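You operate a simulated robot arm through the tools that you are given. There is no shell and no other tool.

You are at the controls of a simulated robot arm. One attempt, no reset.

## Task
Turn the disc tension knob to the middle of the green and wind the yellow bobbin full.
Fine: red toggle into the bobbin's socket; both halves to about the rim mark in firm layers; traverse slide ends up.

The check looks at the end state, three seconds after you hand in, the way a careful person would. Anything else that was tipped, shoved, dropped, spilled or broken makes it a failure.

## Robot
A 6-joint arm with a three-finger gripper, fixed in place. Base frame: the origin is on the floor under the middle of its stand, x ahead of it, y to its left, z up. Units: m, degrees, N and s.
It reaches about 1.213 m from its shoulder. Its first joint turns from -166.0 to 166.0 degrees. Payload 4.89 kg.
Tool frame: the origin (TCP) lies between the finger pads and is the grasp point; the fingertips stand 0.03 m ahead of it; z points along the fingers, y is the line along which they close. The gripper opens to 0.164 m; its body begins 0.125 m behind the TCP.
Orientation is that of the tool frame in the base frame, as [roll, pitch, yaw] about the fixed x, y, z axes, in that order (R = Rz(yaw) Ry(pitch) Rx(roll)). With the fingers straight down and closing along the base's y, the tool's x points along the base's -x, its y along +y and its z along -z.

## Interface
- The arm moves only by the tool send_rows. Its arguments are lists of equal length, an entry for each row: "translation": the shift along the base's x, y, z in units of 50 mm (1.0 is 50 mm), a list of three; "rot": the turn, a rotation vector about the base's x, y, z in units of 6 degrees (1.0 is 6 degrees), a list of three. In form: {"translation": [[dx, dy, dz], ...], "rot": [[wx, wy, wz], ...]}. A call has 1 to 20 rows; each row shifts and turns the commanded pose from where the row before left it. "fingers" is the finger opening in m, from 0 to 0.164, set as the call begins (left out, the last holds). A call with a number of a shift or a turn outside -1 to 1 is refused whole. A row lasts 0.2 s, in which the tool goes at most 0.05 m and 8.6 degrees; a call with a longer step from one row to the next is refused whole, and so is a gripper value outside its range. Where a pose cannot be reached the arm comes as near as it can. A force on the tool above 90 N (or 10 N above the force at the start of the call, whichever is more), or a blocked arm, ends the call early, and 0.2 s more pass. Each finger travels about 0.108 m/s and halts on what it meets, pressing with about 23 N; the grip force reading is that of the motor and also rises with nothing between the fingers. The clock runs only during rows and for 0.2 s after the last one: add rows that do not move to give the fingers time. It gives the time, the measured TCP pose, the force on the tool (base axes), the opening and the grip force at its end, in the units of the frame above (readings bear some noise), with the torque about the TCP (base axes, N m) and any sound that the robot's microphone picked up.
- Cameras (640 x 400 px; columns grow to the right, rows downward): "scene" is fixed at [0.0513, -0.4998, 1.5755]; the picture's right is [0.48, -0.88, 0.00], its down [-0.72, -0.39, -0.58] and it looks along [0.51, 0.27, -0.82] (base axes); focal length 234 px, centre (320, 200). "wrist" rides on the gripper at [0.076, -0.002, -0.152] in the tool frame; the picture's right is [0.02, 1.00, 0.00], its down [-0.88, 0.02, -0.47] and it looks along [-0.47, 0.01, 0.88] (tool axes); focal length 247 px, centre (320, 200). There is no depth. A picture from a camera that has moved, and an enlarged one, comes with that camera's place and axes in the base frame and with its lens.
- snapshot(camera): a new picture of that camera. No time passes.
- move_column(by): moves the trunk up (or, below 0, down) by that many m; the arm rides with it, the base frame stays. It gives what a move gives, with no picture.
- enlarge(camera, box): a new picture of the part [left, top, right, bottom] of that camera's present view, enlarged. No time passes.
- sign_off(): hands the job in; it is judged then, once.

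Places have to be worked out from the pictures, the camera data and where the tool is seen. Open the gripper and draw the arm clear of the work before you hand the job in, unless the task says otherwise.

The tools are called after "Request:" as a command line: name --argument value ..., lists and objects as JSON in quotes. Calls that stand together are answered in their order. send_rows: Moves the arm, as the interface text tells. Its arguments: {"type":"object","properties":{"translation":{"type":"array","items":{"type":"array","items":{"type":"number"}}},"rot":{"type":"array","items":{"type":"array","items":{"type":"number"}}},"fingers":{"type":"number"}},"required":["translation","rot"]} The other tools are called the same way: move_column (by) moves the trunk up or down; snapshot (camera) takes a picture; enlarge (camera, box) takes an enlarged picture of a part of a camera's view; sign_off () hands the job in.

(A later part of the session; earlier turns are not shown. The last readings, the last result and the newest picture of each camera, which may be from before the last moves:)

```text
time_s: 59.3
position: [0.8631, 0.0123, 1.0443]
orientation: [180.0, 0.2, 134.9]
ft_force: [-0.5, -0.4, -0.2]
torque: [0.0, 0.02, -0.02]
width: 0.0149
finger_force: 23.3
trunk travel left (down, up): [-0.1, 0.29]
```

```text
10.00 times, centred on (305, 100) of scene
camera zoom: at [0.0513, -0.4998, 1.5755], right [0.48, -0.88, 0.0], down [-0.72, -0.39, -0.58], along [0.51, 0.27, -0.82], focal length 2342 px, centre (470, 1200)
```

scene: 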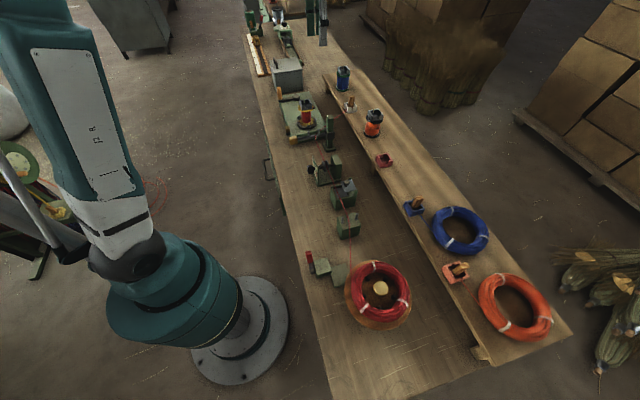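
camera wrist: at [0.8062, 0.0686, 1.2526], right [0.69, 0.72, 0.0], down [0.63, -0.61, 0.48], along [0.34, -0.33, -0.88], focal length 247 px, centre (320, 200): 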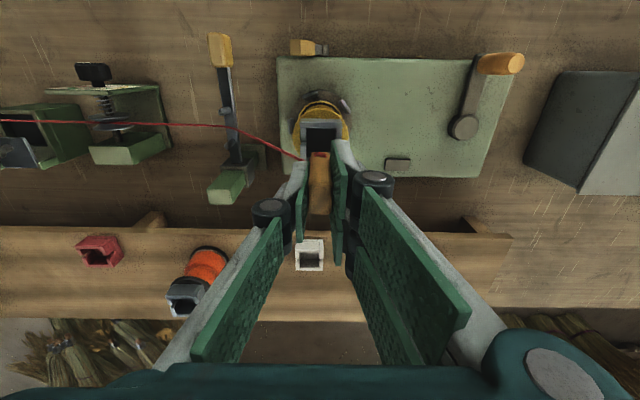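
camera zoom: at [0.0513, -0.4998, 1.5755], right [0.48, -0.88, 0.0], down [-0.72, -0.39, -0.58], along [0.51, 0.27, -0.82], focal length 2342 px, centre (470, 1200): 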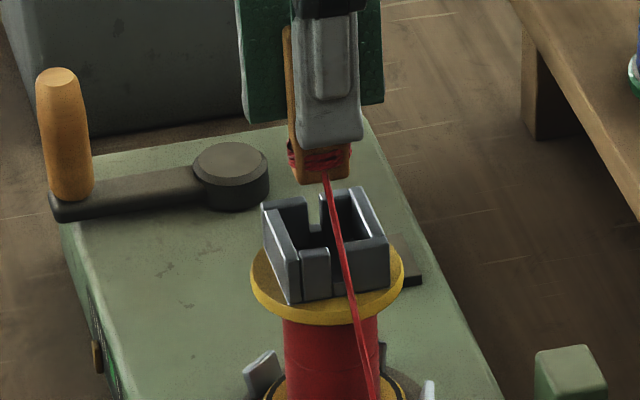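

Well aligned above the opening. I lower in small steps watching the force.

Request:
send_rows --translation '[[0, 0, -0.2], [0, 0, -0.2], [0, 0, -0.1], [0, 0, 0]]' --rot '[[0, 0, 0], [0, 0, 0], [0, 0, 0], [0, 0, 0]]'

Request:
enlarge --camera "scene" --box '[273, 80, 337, 120]'

Request:
enlarge --camera "wrist" --box '[256, 100, 384, 180]'

```text
time_s: 60.3
position: [0.8634, 0.0136, 1.0204]
orientation: [-179.9, 0.2, 134.9]
ft_force: [-0.4, -0.1, 0.3]
torque: [-0.01, -0.05, -0.04]
width: 0.0153
finger_force: 23.0
trunk travel left (down, up): [-0.1, 0.29]
```

```text
10.00 times, centred on (305, 100) of scene
camera zoom: at [0.0513, -0.4998, 1.5755], right [0.48, -0.88, 0.0], down [-0.72, -0.39, -0.58], along [0.51, 0.27, -0.82], focal length 2342 px, centre (470, 1200)
```

zoom: 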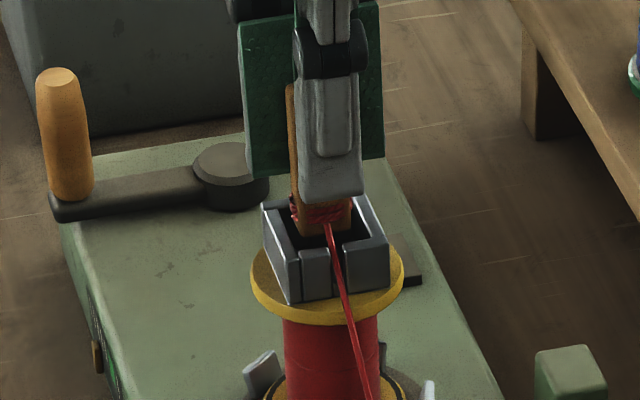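

```text
5.00 times, centred on (320, 140) of wrist
camera zoom: at [0.8083, 0.0674, 1.1718], right [0.69, 0.72, 0.0], down [0.63, -0.61, 0.48], along [0.34, -0.33, -0.88], focal length 1235 px, centre (320, 500)
```

zoom: 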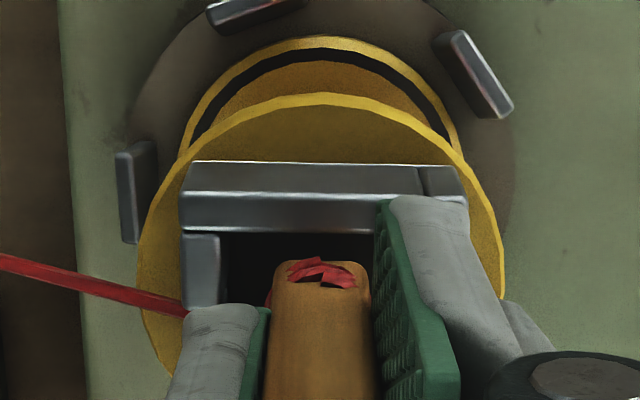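

The toggle is inside the socket walls and the cord lines up with the slot. I continue down gently.

Request:
send_rows --translation '[[0, 0, -0.12], [0, 0, -0.12], [0, 0, 0]]' --rot '[[0, 0, 0], [0, 0, 0], [0, 0, 0]]'

Request:
enlarge --camera "scene" --box '[273, 80, 337, 120]'

```text
time_s: 61.1
position: [0.8631, 0.0129, 1.0087]
orientation: [-180.0, 0.3, 134.9]
ft_force: [0.0, -0.6, 0.6]
torque: [-0.02, -0.02, -0.01]
width: 0.015
finger_force: 22.7
trunk travel left (down, up): [-0.1, 0.29]
```

```text
10.00 times, centred on (305, 100) of scene
camera zoom: at [0.0513, -0.4998, 1.5755], right [0.48, -0.88, 0.0], down [-0.72, -0.39, -0.58], along [0.51, 0.27, -0.82], focal length 2342 px, centre (470, 1200)
```

zoom: 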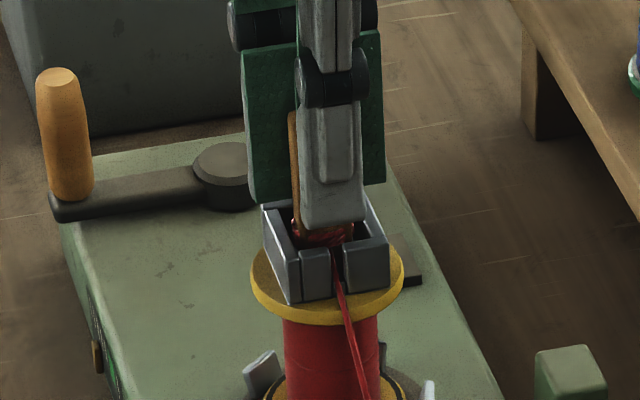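

No contact yet. Another small step down.

Request:
send_rows --translation '[[0, 0, -0.08], [0, 0, 0]]' --rot '[[0, 0, 0], [0, 0, 0]]'

Request:
send_rows --translation '[[0, 0, -0.06], [0, 0, 0]]' --rot '[[0, 0, 0], [0, 0, 0]]'

Request:
enlarge --camera "scene" --box '[273, 80, 337, 120]'

Request:
enlarge --camera "wrist" --box '[256, 100, 384, 180]'

```text
time_s: 61.7
position: [0.8643, 0.0122, 1.0034]
orientation: [-179.9, 0.1, 134.9]
ft_force: [0.6, -0.2, -1.0]
torque: [-0.01, -0.04, 0.01]
width: 0.0151
finger_force: 23.0
trunk travel left (down, up): [-0.1, 0.29]
```

```text
time_s: 62.3
position: [0.8634, 0.0129, 1.0005]
orientation: [180.0, 0.2, 134.8]
ft_force: [0.5, -0.4, -0.2]
torque: [-0.02, 0.02, -0.03]
width: 0.0149
finger_force: 23.4
trunk travel left (down, up): [-0.1, 0.29]
```

```text
10.00 times, centred on (305, 100) of scene
camera zoom: at [0.0513, -0.4998, 1.5755], right [0.48, -0.88, 0.0], down [-0.72, -0.39, -0.58], along [0.51, 0.27, -0.82], focal length 2342 px, centre (470, 1200)
```

zoom: 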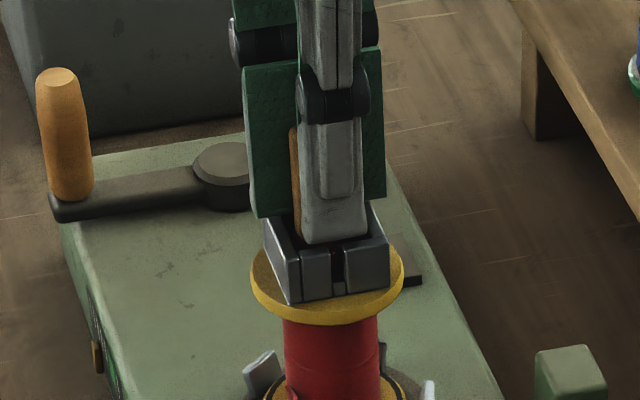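

```text
5.00 times, centred on (320, 140) of wrist
camera zoom: at [0.8082, 0.067, 1.1527], right [0.69, 0.72, 0.0], down [0.63, -0.61, 0.48], along [0.34, -0.33, -0.88], focal length 1235 px, centre (320, 500)
```

zoom: 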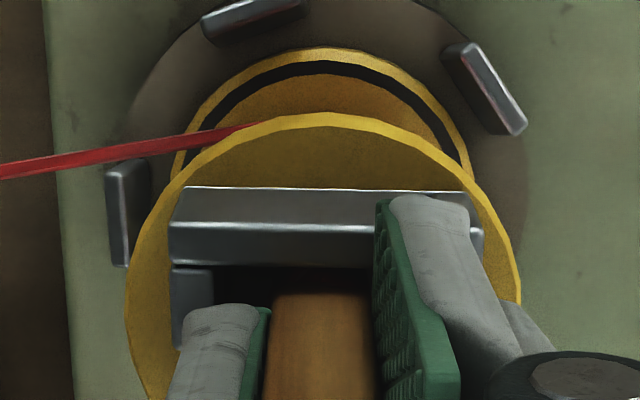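

The cord now runs to the bobbin's barrel below the upper flange — the toggle is seated. I release gently, opening only a little first.

Request:
send_rows --translation '[[0, 0, 0], [0, 0, 0]]' --rot '[[0, 0, 0], [0, 0, 0]]' --fingers 0.035

Request:
enlarge --camera "scene" --box '[273, 80, 337, 120]'

Request:
enlarge --camera "wrist" --box '[256, 100, 384, 180]'

```text
time_s: 62.9
position: [0.8629, 0.0132, 1.001]
orientation: [-179.9, 0.1, 134.9]
ft_force: [-0.1, 0.6, 0.4]
torque: [0.0, -0.02, -0.01]
width: 0.0351
finger_force: 0.1
trunk travel left (down, up): [-0.1, 0.29]
```

```text
10.00 times, centred on (305, 100) of scene
camera zoom: at [0.0513, -0.4998, 1.5755], right [0.48, -0.88, 0.0], down [-0.72, -0.39, -0.58], along [0.51, 0.27, -0.82], focal length 2342 px, centre (470, 1200)
```

zoom: 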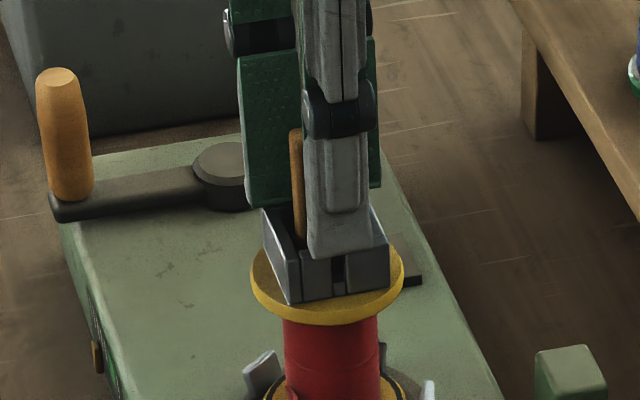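

```text
5.00 times, centred on (320, 140) of wrist
camera zoom: at [0.8082, 0.067, 1.1528], right [0.69, 0.72, 0.0], down [0.63, -0.61, 0.48], along [0.34, -0.33, -0.88], focal length 1235 px, centre (320, 500)
```

zoom: 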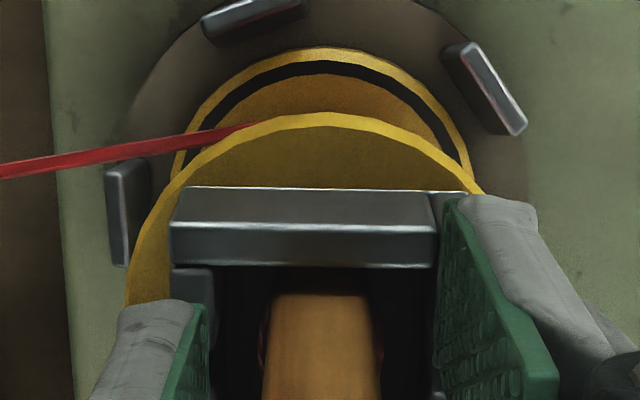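

The toggle stands in the socket by itself and there's no contact force. I rise straight up clear of it and look.

Request:
send_rows --translation '[[0, 0, 0.2], [0, 0, 0.4], [0, 0, 0.5], [0, 0, 0.5], [0, 0, 0.5], [0, 0, 0.5], [0, 0, 0]]' --rot '[[0, 0, 0], [0, 0, 0], [0, 0, 0], [0, 0, 0], [0, 0, 0], [0, 0, 0], [0, 0, 0]]' --fingers 0.045

Request:
snapshot --camera "wrist"

Request:
enlarge --camera "scene" --box '[265, 80, 361, 140]'

```text
time_s: 64.5
position: [0.8631, 0.0125, 1.1305]
orientation: [180.0, 0.2, 134.9]
ft_force: [-0.2, 0.9, -0.7]
torque: [0.02, 0.01, 0.0]
width: 0.045
finger_force: 0.1
trunk travel left (down, up): [-0.1, 0.29]
```

```text
taken
camera wrist: at [0.8077, 0.0668, 1.2824], right [0.69, 0.72, 0.0], down [0.63, -0.61, 0.48], along [0.34, -0.33, -0.88], focal length 247 px, centre (320, 200)
```

wrist: 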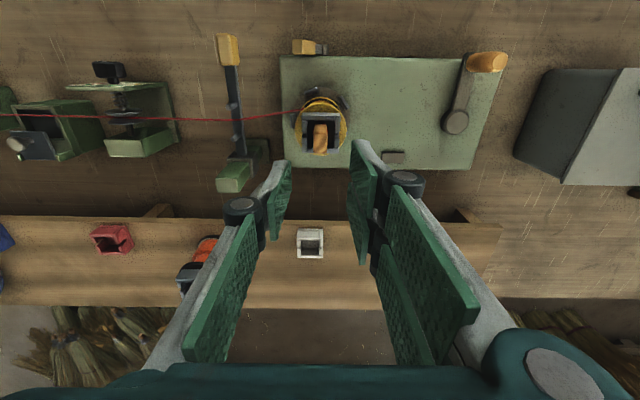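

```text
6.67 times, centred on (313, 110) of scene
camera zoom: at [0.0513, -0.4998, 1.5755], right [0.48, -0.88, 0.0], down [-0.72, -0.39, -0.58], along [0.51, 0.27, -0.82], focal length 1562 px, centre (367, 800)
```

zoom: 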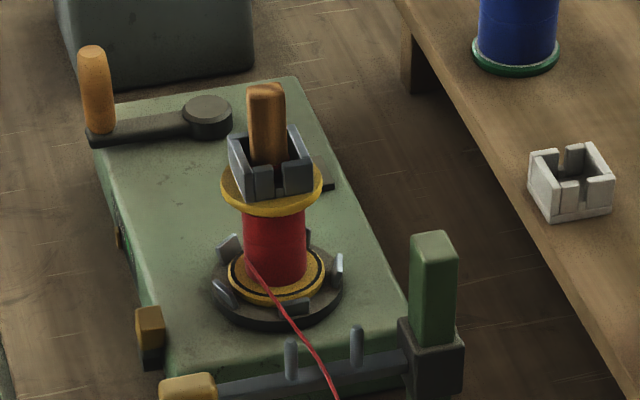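

Toggle is seated and the cord feeds onto the lower half of the barrel. I zoom to re-check the gauge strip, front lever and the slide.

Request:
enlarge --camera "wrist" --box '[280, 30, 440, 130]'

Request:
enlarge --camera "wrist" --box '[190, 20, 350, 200]'

Request:
enlarge --camera "wrist" --box '[420, 30, 516, 150]'

```text
4.00 times, centred on (360, 80) of wrist
camera zoom: at [0.8077, 0.0668, 1.2824], right [0.69, 0.72, 0.0], down [0.63, -0.61, 0.48], along [0.34, -0.33, -0.88], focal length 988 px, centre (160, 680)
```

zoom: 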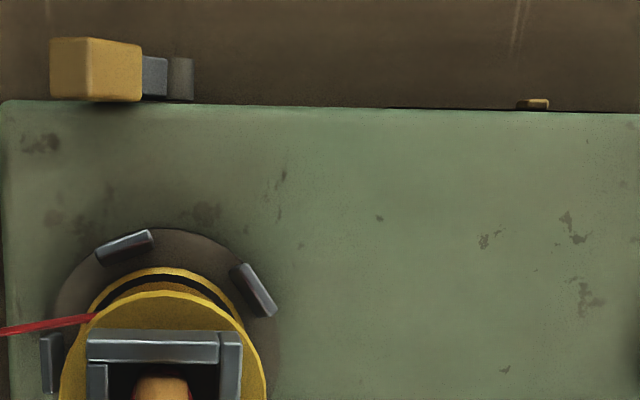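

```text
2.22 times, centred on (270, 110) of wrist
camera zoom: at [0.8077, 0.0668, 1.2824], right [0.69, 0.72, 0.0], down [0.63, -0.61, 0.48], along [0.34, -0.33, -0.88], focal length 549 px, centre (431, 400)
```

zoom: 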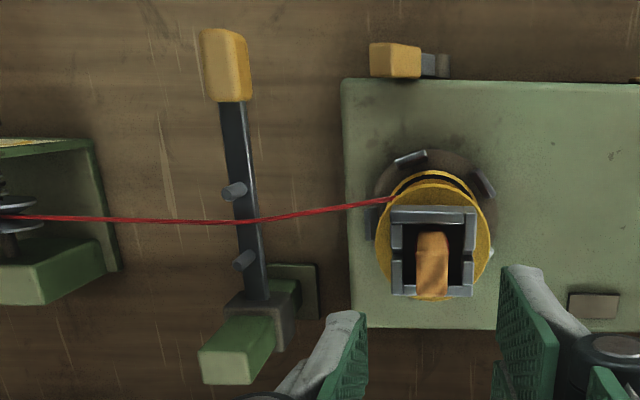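

```text
3.33 times, centred on (468, 90) of wrist
camera zoom: at [0.8077, 0.0668, 1.2824], right [0.69, 0.72, 0.0], down [0.63, -0.61, 0.48], along [0.34, -0.33, -0.88], focal length 823 px, centre (-173, 567)
```

zoom: 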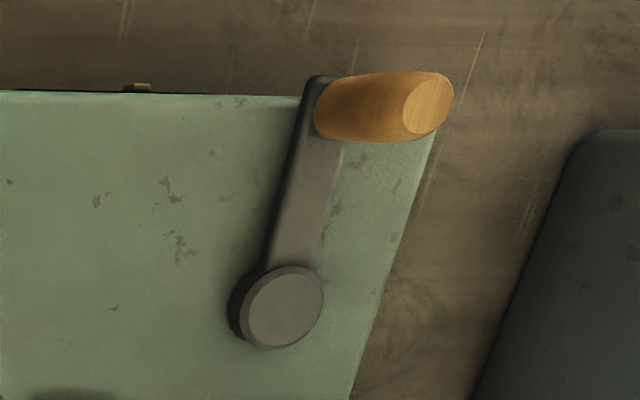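

The cord now runs pins → lower half of the barrel, so the slide is presently low. Triangulating from two wrist views: crank hub (1.017, 0.171, 0.875), handle top (0.955, 0.230, 0.938), radius ≈ 86 mm. I move above the crank handle.

Request:
send_rows --translation '[[0.305, 0.725, 0], [0.305, 0.725, 0], [0.305, 0.725, 0], [0.305, 0.725, 0], [0.305, 0.725, 0], [0.305, 0.725, 0], [0, 0, -0.5], [0, 0, -0.5], [0, 0, -0.5]]' --rot '[[0, 0, 0], [0, 0, 0], [0, 0, 0], [0, 0, 0], [0, 0, 0], [0, 0, 0], [0, 0, 0], [0, 0, 0], [0, 0, 0]]' --fingers 0.07

Request:
snapshot --camera "wrist"

Request:
enlarge --camera "scene" --box '[245, 55, 373, 135]'

```text
time_s: 66.5
position: [0.9521, 0.2302, 1.0558]
orientation: [180.0, 0.2, 134.9]
ft_force: [-0.6, -1.0, 1.2]
torque: [-0.01, -0.1, -0.02]
width: 0.07
finger_force: 0.1
trunk travel left (down, up): [-0.1, 0.29]
```

```text
taken
camera wrist: at [0.8978, 0.2842, 1.2081], right [0.69, 0.72, 0.0], down [0.63, -0.61, 0.48], along [0.34, -0.33, -0.88], focal length 247 px, centre (320, 200)
```

wrist: 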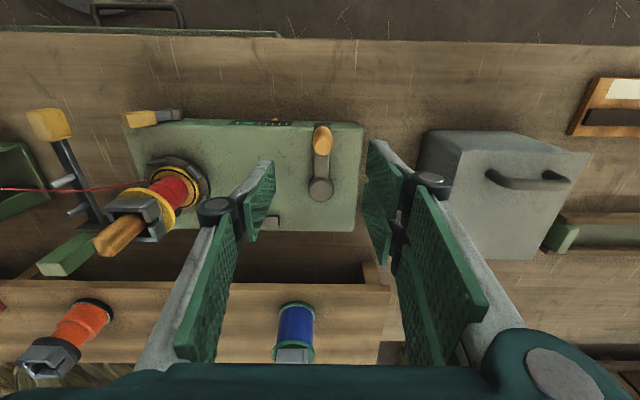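

```text
5.00 times, centred on (309, 95) of scene
camera zoom: at [0.0513, -0.4998, 1.5755], right [0.48, -0.88, 0.0], down [-0.72, -0.39, -0.58], along [0.51, 0.27, -0.82], focal length 1171 px, centre (375, 725)
```

zoom: 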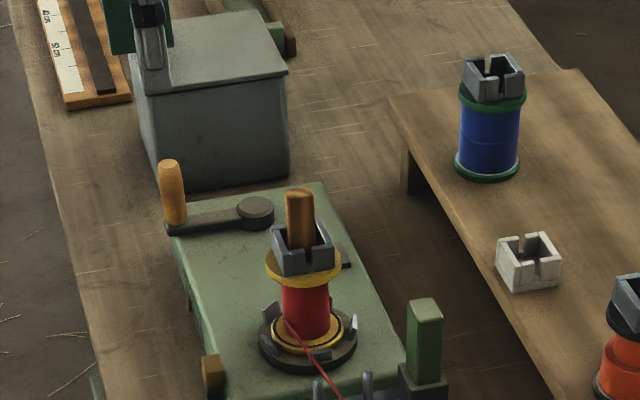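

I zoom on the handle to check its alignment with the tool axis (expected near column 320, row 146).

Request:
enlarge --camera "wrist" --box '[256, 110, 384, 190]'

Request:
enlarge --camera "wrist" --box '[80, 80, 240, 280]'

```text
5.00 times, centred on (320, 150) of wrist
camera zoom: at [0.8978, 0.2842, 1.2081], right [0.69, 0.72, 0.0], down [0.63, -0.61, 0.48], along [0.34, -0.33, -0.88], focal length 1235 px, centre (320, 450)
```

zoom: 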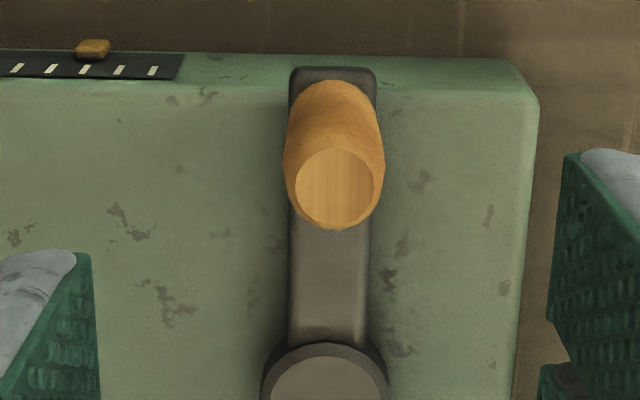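

```text
2.00 times, centred on (160, 180) of wrist
camera zoom: at [0.8978, 0.2842, 1.2081], right [0.69, 0.72, 0.0], down [0.63, -0.61, 0.48], along [0.34, -0.33, -0.88], focal length 494 px, centre (640, 240)
```

zoom: 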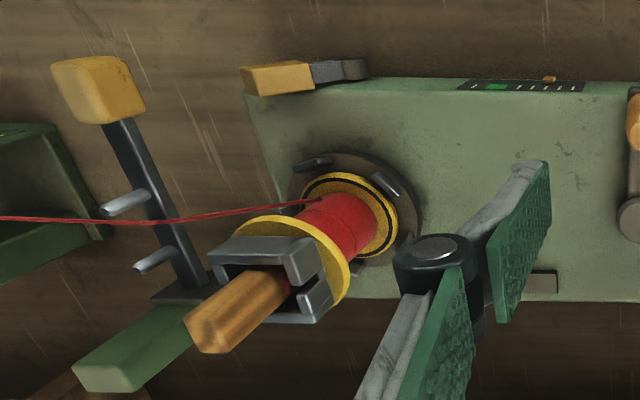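

Handle is ~3 mm toward +e1 and 2 mm across; I correct, descend around it, and look before closing.

Request:
send_rows --translation '[[0.074, 0.018, -0.45], [0, 0, -0.7], [0, 0, -0.7], [0, 0, -0.7], [0, 0, 0]]' --rot '[[0, 0, 0], [0, 0, 0], [0, 0, 0], [0, 0, 0], [0, 0, 0]]'

Request:
snapshot --camera "wrist"

Request:
enlarge --camera "scene" --box '[245, 55, 373, 135]'

```text
time_s: 67.7
position: [0.9567, 0.2314, 0.9285]
orientation: [-179.9, 0.2, 134.8]
ft_force: [-0.5, -0.8, 0.3]
torque: [0.0, 0.0, -0.01]
width: 0.0699
finger_force: 0.0
trunk travel left (down, up): [-0.1, 0.29]
```

```text
taken
camera wrist: at [0.9021, 0.2854, 1.0802], right [0.69, 0.72, 0.0], down [0.63, -0.61, 0.48], along [0.34, -0.33, -0.88], focal length 247 px, centre (320, 200)
```

wrist: 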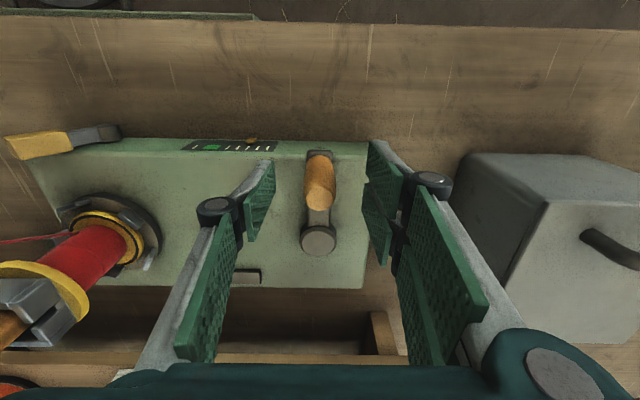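

```text
5.00 times, centred on (309, 95) of scene
camera zoom: at [0.0513, -0.4998, 1.5755], right [0.48, -0.88, 0.0], down [-0.72, -0.39, -0.58], along [0.51, 0.27, -0.82], focal length 1171 px, centre (375, 725)
```

zoom: 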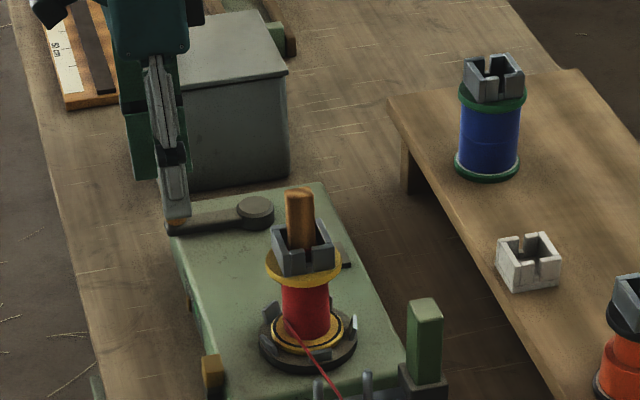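

Handle is between the fingers and, conveniently, gauge and bobbin are in view. I close on the handle.

Request:
send_rows --translation '[[0, 0, 0], [0, 0, 0], [0, 0, 0]]' --rot '[[0, 0, 0], [0, 0, 0], [0, 0, 0]]' --fingers 0.0

Request:
enlarge --camera "wrist" --box '[160, 120, 320, 220]'

```text
time_s: 68.5
position: [0.9586, 0.2321, 0.9284]
orientation: [-180.0, 0.2, 134.9]
ft_force: [-1.1, 1.0, -3.9]
torque: [-0.03, -0.02, -0.03]
width: 0.0226
finger_force: 45.2
trunk travel left (down, up): [-0.1, 0.29]
```

```text
4.00 times, centred on (240, 170) of wrist
camera zoom: at [0.9022, 0.2855, 1.0802], right [0.69, 0.72, 0.0], down [0.63, -0.61, 0.48], along [0.34, -0.33, -0.88], focal length 988 px, centre (640, 320)
```

zoom: 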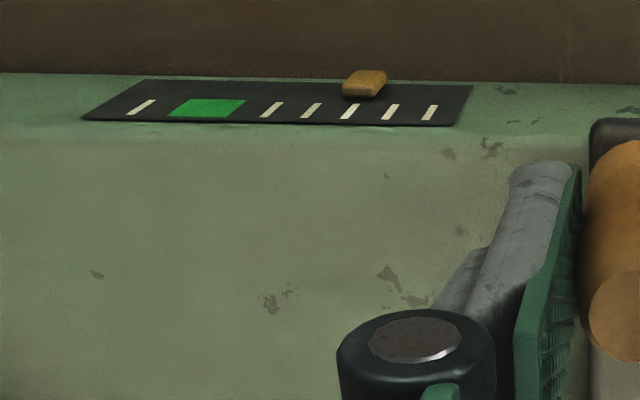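

Handle is gripped (22.6 mm). I test a slow 20° clockwise (from above) crank motion, watching forces, gauge and bobbin.

Request:
send_rows --translation '[[0.1068, 0.0977, 0], [0.1148, 0.0882, 0], [0.1222, 0.0778, 0], [0.1286, 0.0669, 0]]' --rot '[[0, 0, 0], [0, 0, 0], [0, 0, 0], [0, 0, 0]]'

Request:
snapshot --camera "wrist"

Request:
enlarge --camera "scene" --box '[265, 75, 361, 135]'

```text
time_s: 69.5
position: [0.9803, 0.2479, 0.9291]
orientation: [-179.9, 0.2, 134.9]
ft_force: [-1.7, 3.2, -1.2]
torque: [0.24, 0.16, 0.03]
width: 0.0225
finger_force: 45.4
trunk travel left (down, up): [-0.1, 0.29]
```

```text
taken
camera wrist: at [0.9263, 0.3021, 1.0802], right [0.69, 0.72, 0.0], down [0.63, -0.61, 0.48], along [0.34, -0.33, -0.88], focal length 247 px, centre (320, 200)
```

wrist: 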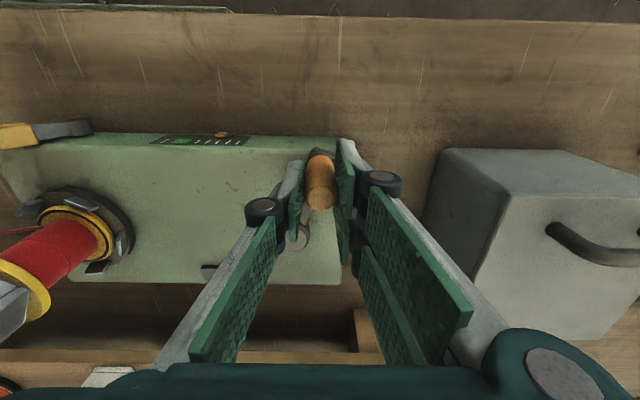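

```text
6.67 times, centred on (313, 105) of scene
camera zoom: at [0.0513, -0.4998, 1.5755], right [0.48, -0.88, 0.0], down [-0.72, -0.39, -0.58], along [0.51, 0.27, -0.82], focal length 1562 px, centre (367, 833)
```

zoom: 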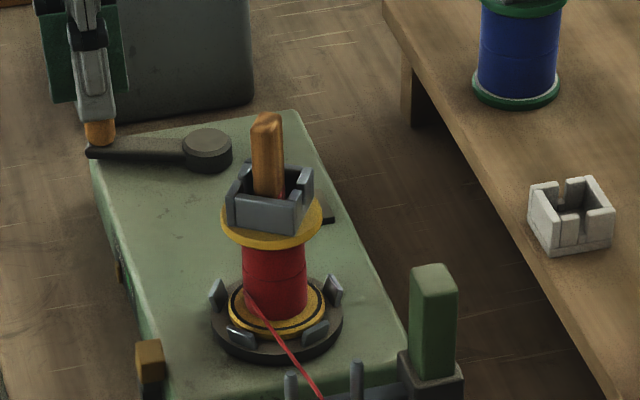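

The crank turns easily (≈4 N) and the spindle claws clearly moved. I zoom into the bobbin and gauge to judge direction before going on.

Request:
enlarge --camera "wrist" --box '[0, 110, 256, 330]'

Request:
enlarge --camera "scene" --box '[289, 100, 337, 130]'

```text
1.82 times, centred on (128, 220) of wrist
camera zoom: at [0.9263, 0.3021, 1.0802], right [0.69, 0.72, 0.0], down [0.63, -0.61, 0.48], along [0.34, -0.33, -0.88], focal length 449 px, centre (669, 164)
```

zoom: 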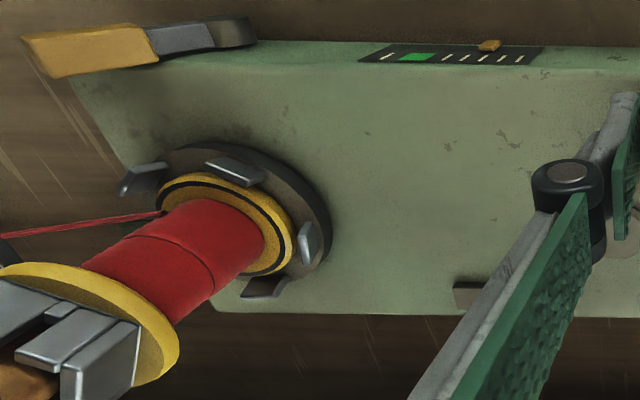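

```text
13.33 times, centred on (313, 115) of scene
camera zoom: at [0.0513, -0.4998, 1.5755], right [0.48, -0.88, 0.0], down [-0.72, -0.39, -0.58], along [0.51, 0.27, -0.82], focal length 3123 px, centre (413, 1333)
```

zoom: 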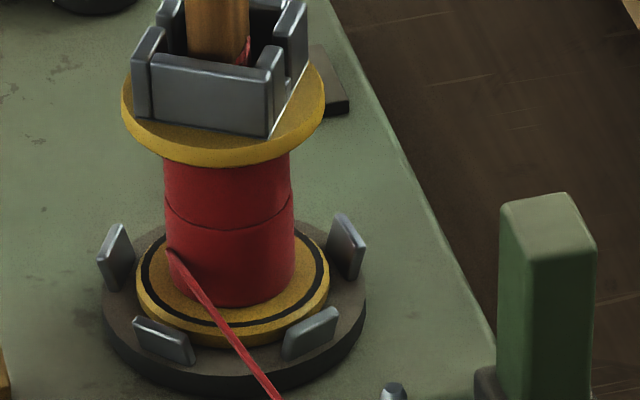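

The lower half seems to be taking cord with this clockwise direction. I continue another 70° to check the circle fit and forces.

Request:
send_rows --translation '[[0.272, 0.099, 0], [0.285, 0.0502, 0], [0.2892, 0, 0], [0.285, -0.0502, 0], [0.272, -0.099, 0], [0.2506, -0.1447, 0], [0.2216, -0.1859, 0]]' --rot '[[0, 0, 0], [0, 0, 0], [0, 0, 0], [0, 0, 0], [0, 0, 0], [0, 0, 0], [0, 0, 0]]'

Request:
snapshot --camera "wrist"

Request:
enlarge --camera "scene" --box '[265, 75, 361, 135]'

```text
time_s: 71.1
position: [1.0763, 0.231, 0.9292]
orientation: [180.0, 0.2, 134.9]
ft_force: [12.4, 12.0, 0.5]
torque: [0.59, -0.23, 0.0]
width: 0.0228
finger_force: 44.9
trunk travel left (down, up): [-0.1, 0.29]
```

```text
taken
camera wrist: at [1.0205, 0.286, 1.0802], right [0.69, 0.72, 0.0], down [0.63, -0.61, 0.48], along [0.34, -0.33, -0.88], focal length 247 px, centre (320, 200)
```

wrist: 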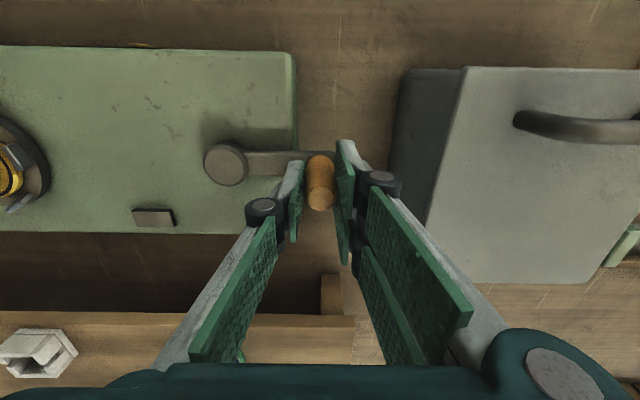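

```text
6.67 times, centred on (313, 105) of scene
camera zoom: at [0.0513, -0.4998, 1.5755], right [0.48, -0.88, 0.0], down [-0.72, -0.39, -0.58], along [0.51, 0.27, -0.82], focal length 1562 px, centre (367, 833)
```

zoom: 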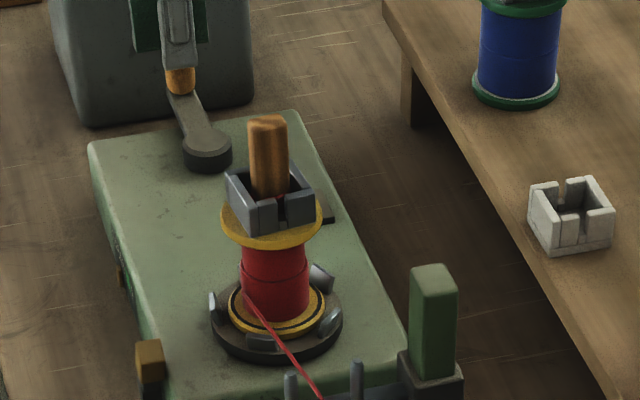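

Radial push of ~17 N tells me the radius is ~85 mm with hub at e1=0.8415, e2=-0.598; I'll use that. I zoom on the bobbin to measure the build-up.

Request:
enlarge --camera "scene" --box '[289, 100, 337, 130]'

Request:
enlarge --camera "wrist" --box '[96, 30, 192, 90]'

```text
13.33 times, centred on (313, 115) of scene
camera zoom: at [0.0513, -0.4998, 1.5755], right [0.48, -0.88, 0.0], down [-0.72, -0.39, -0.58], along [0.51, 0.27, -0.82], focal length 3123 px, centre (413, 1333)
```

zoom: 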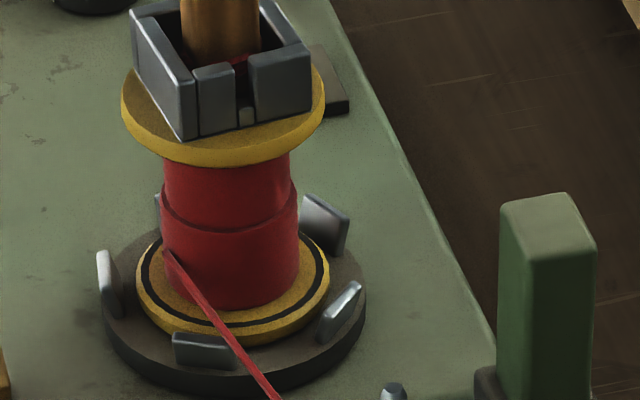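

```text
6.67 times, centred on (144, 60) of wrist
camera zoom: at [1.0205, 0.286, 1.0802], right [0.69, 0.72, 0.0], down [0.63, -0.61, 0.48], along [0.34, -0.33, -0.88], focal length 1646 px, centre (1493, 1133)
```

zoom: 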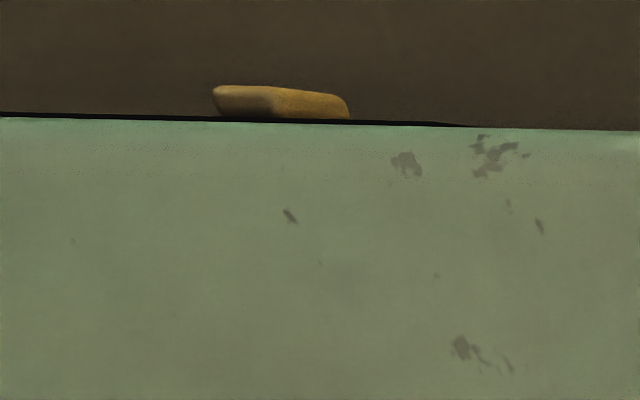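

The lower half has visibly grown (≈127→137 px across in this zoom, mark ring ≈170–186 px), so roughly one more crank turn fills it. I proceed a quarter turn with the corrected circle.

Request:
send_rows --translation '[[0.348, -0.334, 0], [0.17, -0.41, 0], [0.058, -0.44, 0], [-0.058, -0.44, 0], [-0.17, -0.41, 0], [-0.27, -0.352, 0]]' --rot '[[0, 0, 0], [0, 0, 0], [0, 0, 0], [0, 0, 0], [0, 0, 0], [0, 0, 0]]'

Request:
enlarge --camera "scene" --box '[289, 100, 337, 130]'

Request:
snapshot --camera "wrist"

```text
time_s: 72.5
position: [1.079, 0.1127, 0.9286]
orientation: [-180.0, 0.2, 135.0]
ft_force: [-5.3, 5.4, -7.9]
torque: [-0.06, 0.18, 0.02]
width: 0.0225
finger_force: 45.3
trunk travel left (down, up): [-0.1, 0.29]
```

```text
13.33 times, centred on (313, 115) of scene
camera zoom: at [0.0513, -0.4998, 1.5755], right [0.48, -0.88, 0.0], down [-0.72, -0.39, -0.58], along [0.51, 0.27, -0.82], focal length 3123 px, centre (413, 1333)
```

zoom: 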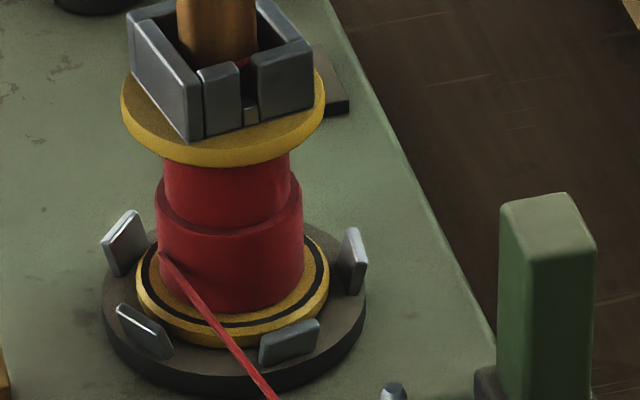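

```text
taken
camera wrist: at [1.0238, 0.1664, 1.0802], right [0.69, 0.72, 0.0], down [0.63, -0.61, 0.48], along [0.34, -0.33, -0.88], focal length 247 px, centre (320, 200)
```

wrist: 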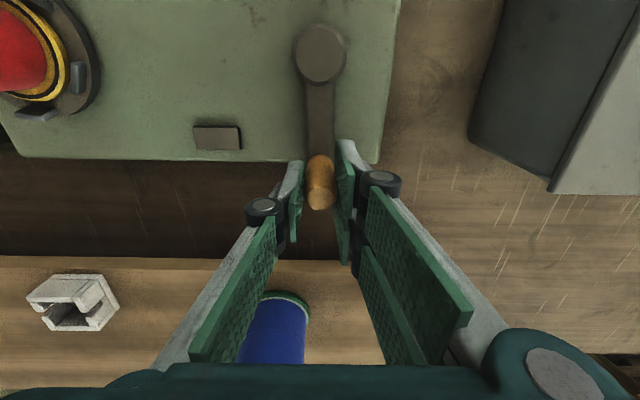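

Lower half is now ~148 px across at the top of its build; about 340° more to reach the mark. I continue a quarter turn toward the bobbin side and check clearance.

Request:
send_rows --translation '[[-0.352, -0.27, 0], [-0.41, -0.17, 0], [-0.44, -0.058, 0], [-0.44, 0.058, 0], [-0.41, 0.17, 0], [-0.352, 0.27, 0]]' --rot '[[0, 0, 0], [0, 0, 0], [0, 0, 0], [0, 0, 0], [0, 0, 0], [0, 0, 0]]'

Request:
enlarge --camera "scene" --box '[257, 70, 353, 130]'

Request:
snapshot --camera "wrist"

```text
time_s: 73.9
position: [0.958, 0.1101, 0.9285]
orientation: [-180.0, 0.1, 134.9]
ft_force: [-20.9, -18.3, -7.5]
torque: [-0.7, 0.5, -0.01]
width: 0.0224
finger_force: 45.0
trunk travel left (down, up): [-0.1, 0.29]
```

```text
6.67 times, centred on (305, 100) of scene
camera zoom: at [0.0513, -0.4998, 1.5755], right [0.48, -0.88, 0.0], down [-0.72, -0.39, -0.58], along [0.51, 0.27, -0.82], focal length 1562 px, centre (420, 867)
```

zoom: 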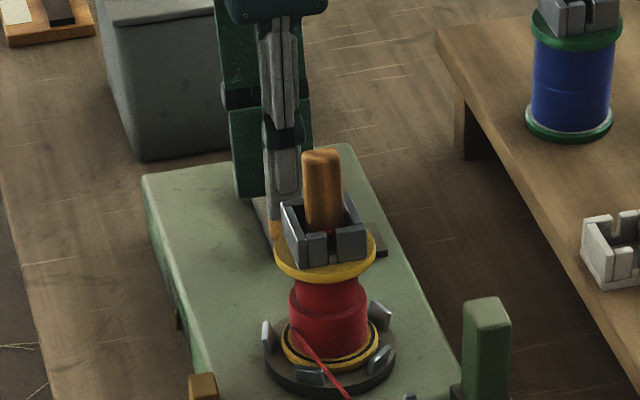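

```text
taken
camera wrist: at [0.9023, 0.1643, 1.0804], right [0.69, 0.72, 0.0], down [0.63, -0.61, 0.47], along [0.34, -0.33, -0.88], focal length 247 px, centre (320, 200)
```

wrist: 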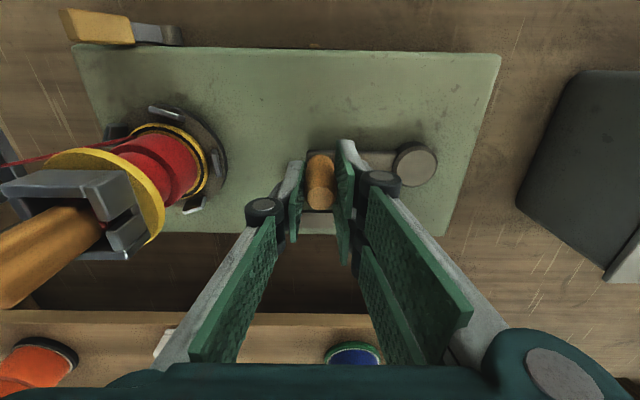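

Clearance by the bobbin is fine; the outward push of ~28 N indicates R≈86.5 mm with hub e1≈0.8393, so I update the circle and continue another quarter turn.

Request:
send_rows --translation '[[-0.32, 0.298, 0], [-0.174, 0.418, 0], [-0.058, 0.448, 0], [0.058, 0.448, 0], [0.174, 0.418, 0], [0.274, 0.358, 0]]' --rot '[[0, 0, 0], [0, 0, 0], [0, 0, 0], [0, 0, 0], [0, 0, 0], [0, 0, 0]]'

Request:
enlarge --camera "scene" --box '[289, 100, 337, 130]'

Request:
enlarge --camera "wrist" --box '[0, 100, 320, 300]'

```text
time_s: 75.3
position: [0.9574, 0.2303, 0.9294]
orientation: [179.9, 0.1, 134.8]
ft_force: [6.4, -7.9, 2.6]
torque: [-0.02, -0.3, -0.01]
width: 0.0224
finger_force: 44.9
trunk travel left (down, up): [-0.1, 0.29]
```

```text
13.33 times, centred on (313, 115) of scene
camera zoom: at [0.0513, -0.4998, 1.5755], right [0.48, -0.88, 0.0], down [-0.72, -0.39, -0.58], along [0.51, 0.27, -0.82], focal length 3123 px, centre (413, 1333)
```

zoom: 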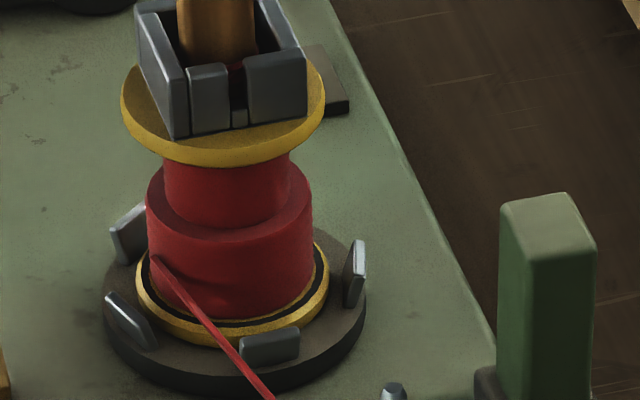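

```text
2.00 times, centred on (160, 200) of wrist
camera zoom: at [0.9017, 0.2845, 1.0802], right [0.69, 0.72, 0.0], down [0.63, -0.61, 0.48], along [0.34, -0.33, -0.88], focal length 494 px, centre (640, 200)
```

zoom: 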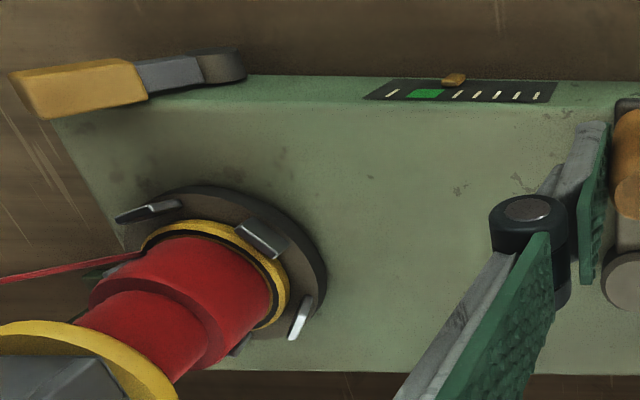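

The gauge pointer has moved toward the green as the build-up grows — it looks like a fill gauge. I zoom on the gauge for an exact reading.

Request:
enlarge --camera "wrist" --box '[172, 125, 284, 160]'

Request:
enlarge --camera "wrist" --box '[0, 180, 160, 300]'

Request:
enlarge --camera "scene" --box '[297, 108, 329, 128]'

```text
5.71 times, centred on (228, 142) of wrist
camera zoom: at [0.9017, 0.2845, 1.0802], right [0.69, 0.72, 0.0], down [0.63, -0.61, 0.48], along [0.34, -0.33, -0.88], focal length 1411 px, centre (846, 529)
```

zoom: 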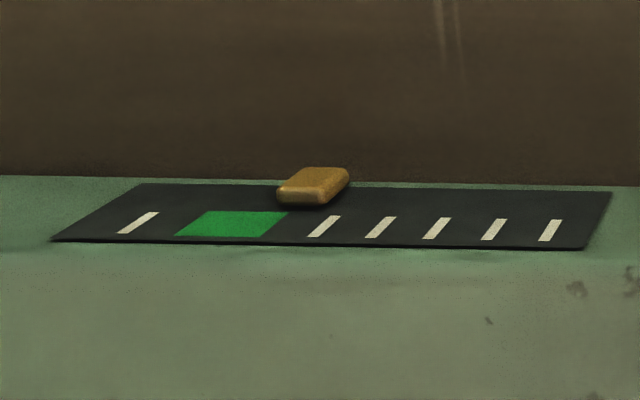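

```text
3.33 times, centred on (80, 240) of wrist
camera zoom: at [0.9017, 0.2845, 1.0802], right [0.69, 0.72, 0.0], down [0.63, -0.61, 0.48], along [0.34, -0.33, -0.88], focal length 823 px, centre (1120, 67)
```

zoom: 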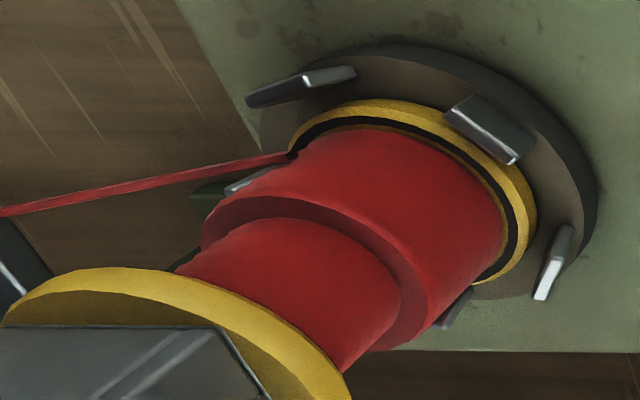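

```text
16.00 times, centred on (313, 118) of scene
camera zoom: at [0.0513, -0.4998, 1.5755], right [0.48, -0.88, 0.0], down [-0.72, -0.39, -0.58], along [0.51, 0.27, -0.82], focal length 3748 px, centre (432, 1512)
```

zoom: 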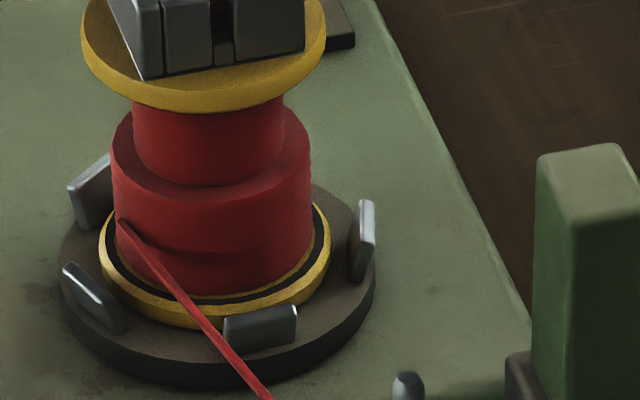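

Pointer is at about 0.6 of a tick past tick 5, just short of the green; the build sits just inside the dark rim ring. About 140° more should put both on target; I do 90° and check.

Request:
send_rows --translation '[[0.358, 0.274, 0], [0.418, 0.174, 0], [0.448, 0.058, 0], [0.448, -0.058, 0], [0.418, -0.174, 0], [0.358, -0.274, 0]]' --rot '[[0, 0, 0], [0, 0, 0], [0, 0, 0], [0, 0, 0], [0, 0, 0], [0, 0, 0]]'

Request:
enlarge --camera "scene" --box '[297, 108, 329, 128]'

Request:
enlarge --camera "wrist" --box '[0, 20, 192, 140]'

```text
time_s: 76.7
position: [1.0786, 0.2282, 0.9287]
orientation: [-180.0, 0.2, 134.7]
ft_force: [-17.6, -16.8, -5.2]
torque: [-0.19, 0.58, -0.03]
width: 0.0225
finger_force: 45.3
trunk travel left (down, up): [-0.1, 0.29]
```

```text
16.00 times, centred on (313, 118) of scene
camera zoom: at [0.0513, -0.4998, 1.5755], right [0.48, -0.88, 0.0], down [-0.72, -0.39, -0.58], along [0.51, 0.27, -0.82], focal length 3748 px, centre (432, 1512)
```

zoom: 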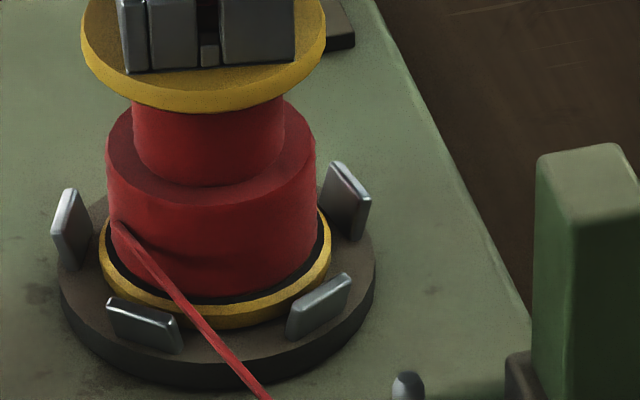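

```text
3.33 times, centred on (96, 80) of wrist
camera zoom: at [1.0237, 0.2834, 1.0803], right [0.69, 0.72, 0.0], down [0.63, -0.61, 0.48], along [0.34, -0.33, -0.88], focal length 823 px, centre (1067, 600)
```

zoom: 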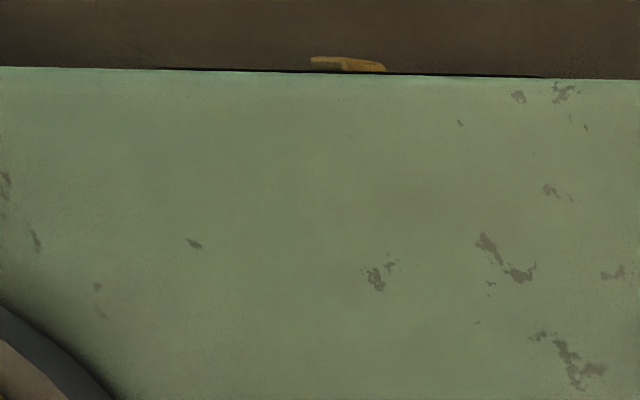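

By the pointer's position (moves ≈7.6 mm per 100°) it is now inside the green just short of centre; ~36° more centres it. I crank 36° and check the build against the ring.

Request:
send_rows --translation '[[0.202, -0.298, 0], [0.16, -0.316, 0], [0.092, -0.344, 0], [0, 0, 0]]' --rot '[[0, 0, 0], [0, 0, 0], [0, 0, 0], [0, 0, 0]]'

Request:
enlarge --camera "scene" --box '[297, 108, 329, 128]'

Request:
snapshot --camera "wrist"

```text
time_s: 77.7
position: [1.1015, 0.1836, 0.9281]
orientation: [-179.9, 0.1, 135.0]
ft_force: [-33.5, -3.7, -18.2]
torque: [0.19, 0.95, 0.01]
width: 0.0224
finger_force: 45.2
trunk travel left (down, up): [-0.1, 0.29]
```

```text
16.00 times, centred on (313, 118) of scene
camera zoom: at [0.0513, -0.4998, 1.5755], right [0.48, -0.88, 0.0], down [-0.72, -0.39, -0.58], along [0.51, 0.27, -0.82], focal length 3748 px, centre (432, 1512)
```

zoom: 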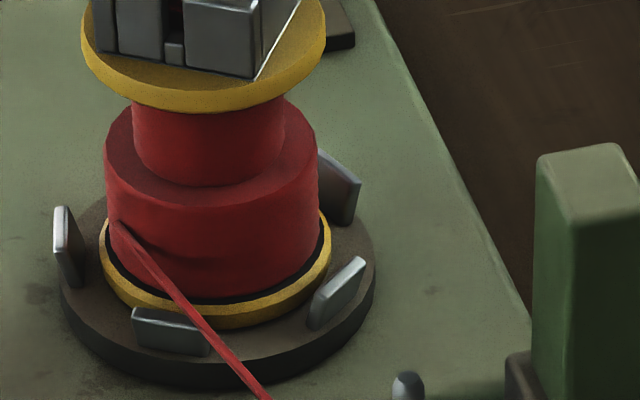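

```text
taken
camera wrist: at [1.0467, 0.2377, 1.0804], right [0.69, 0.72, 0.0], down [0.63, -0.61, 0.48], along [0.34, -0.33, -0.88], focal length 247 px, centre (320, 200)
```

wrist: 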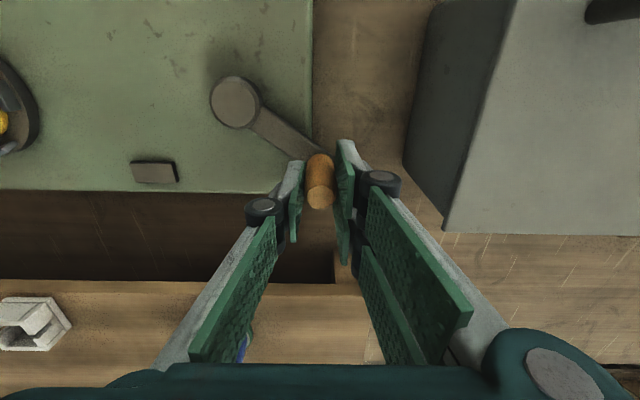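

The red now covers up to the dark ring on the lower flange. I release the handle, rise, and move to a viewpoint for the gauge and bobbin.

Request:
send_rows --translation '[[0, 0, 0], [0, 0, 0], [0, 0, 0.3], [0, 0, 0.6], [0, 0, 0.8], [0, 0, 0.8], [0, 0, 0.5]]' --rot '[[0, 0, 0], [0, 0, 0], [0, 0, 0], [0, 0, 0], [0, 0, 0], [0, 0, 0], [0, 0, 0]]' --fingers 0.07

Request:
send_rows --translation '[[-0.8, 0.4, 0], [-0.8, 0.4, 0], [-0.8, 0.4, 0], [-0.8, 0.2, 0], [-0.8, 0.1, 0], [-0.8, 0.1, 0], [-0.4, 0.1, 0]]' --rot '[[0, 0, 0], [0, 0, 0], [0, 0, 0], [0, 0, 0], [0, 0, 0], [0, 0, 0], [0, 0, 0]]'

Request:
snapshot --camera "wrist"

```text
time_s: 79.3
position: [1.1015, 0.1833, 1.0792]
orientation: [179.9, 0.3, 134.9]
ft_force: [0.7, 0.5, -0.8]
torque: [-0.01, 0.04, -0.01]
width: 0.0697
finger_force: 0.0
trunk travel left (down, up): [-0.1, 0.29]
```

```text
time_s: 80.9
position: [0.8422, 0.2681, 1.0784]
orientation: [179.9, 0.2, 134.9]
ft_force: [0.3, 0.2, -0.5]
torque: [0.02, 0.12, 0.02]
width: 0.0697
finger_force: 0.1
trunk travel left (down, up): [-0.1, 0.29]
```

```text
taken
camera wrist: at [0.7867, 0.3224, 1.2295], right [0.69, 0.72, 0.0], down [0.63, -0.61, 0.48], along [0.34, -0.33, -0.88], focal length 247 px, centre (320, 200)
```

wrist: 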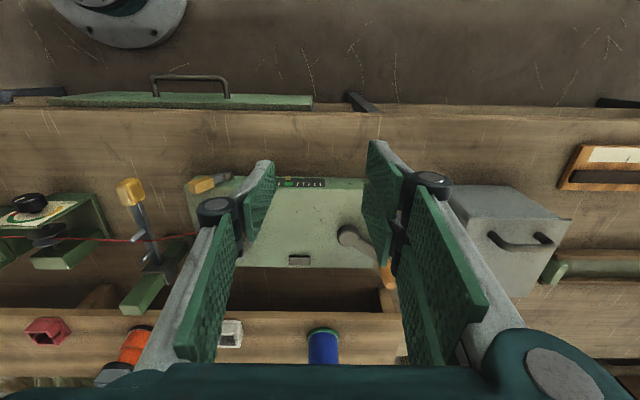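

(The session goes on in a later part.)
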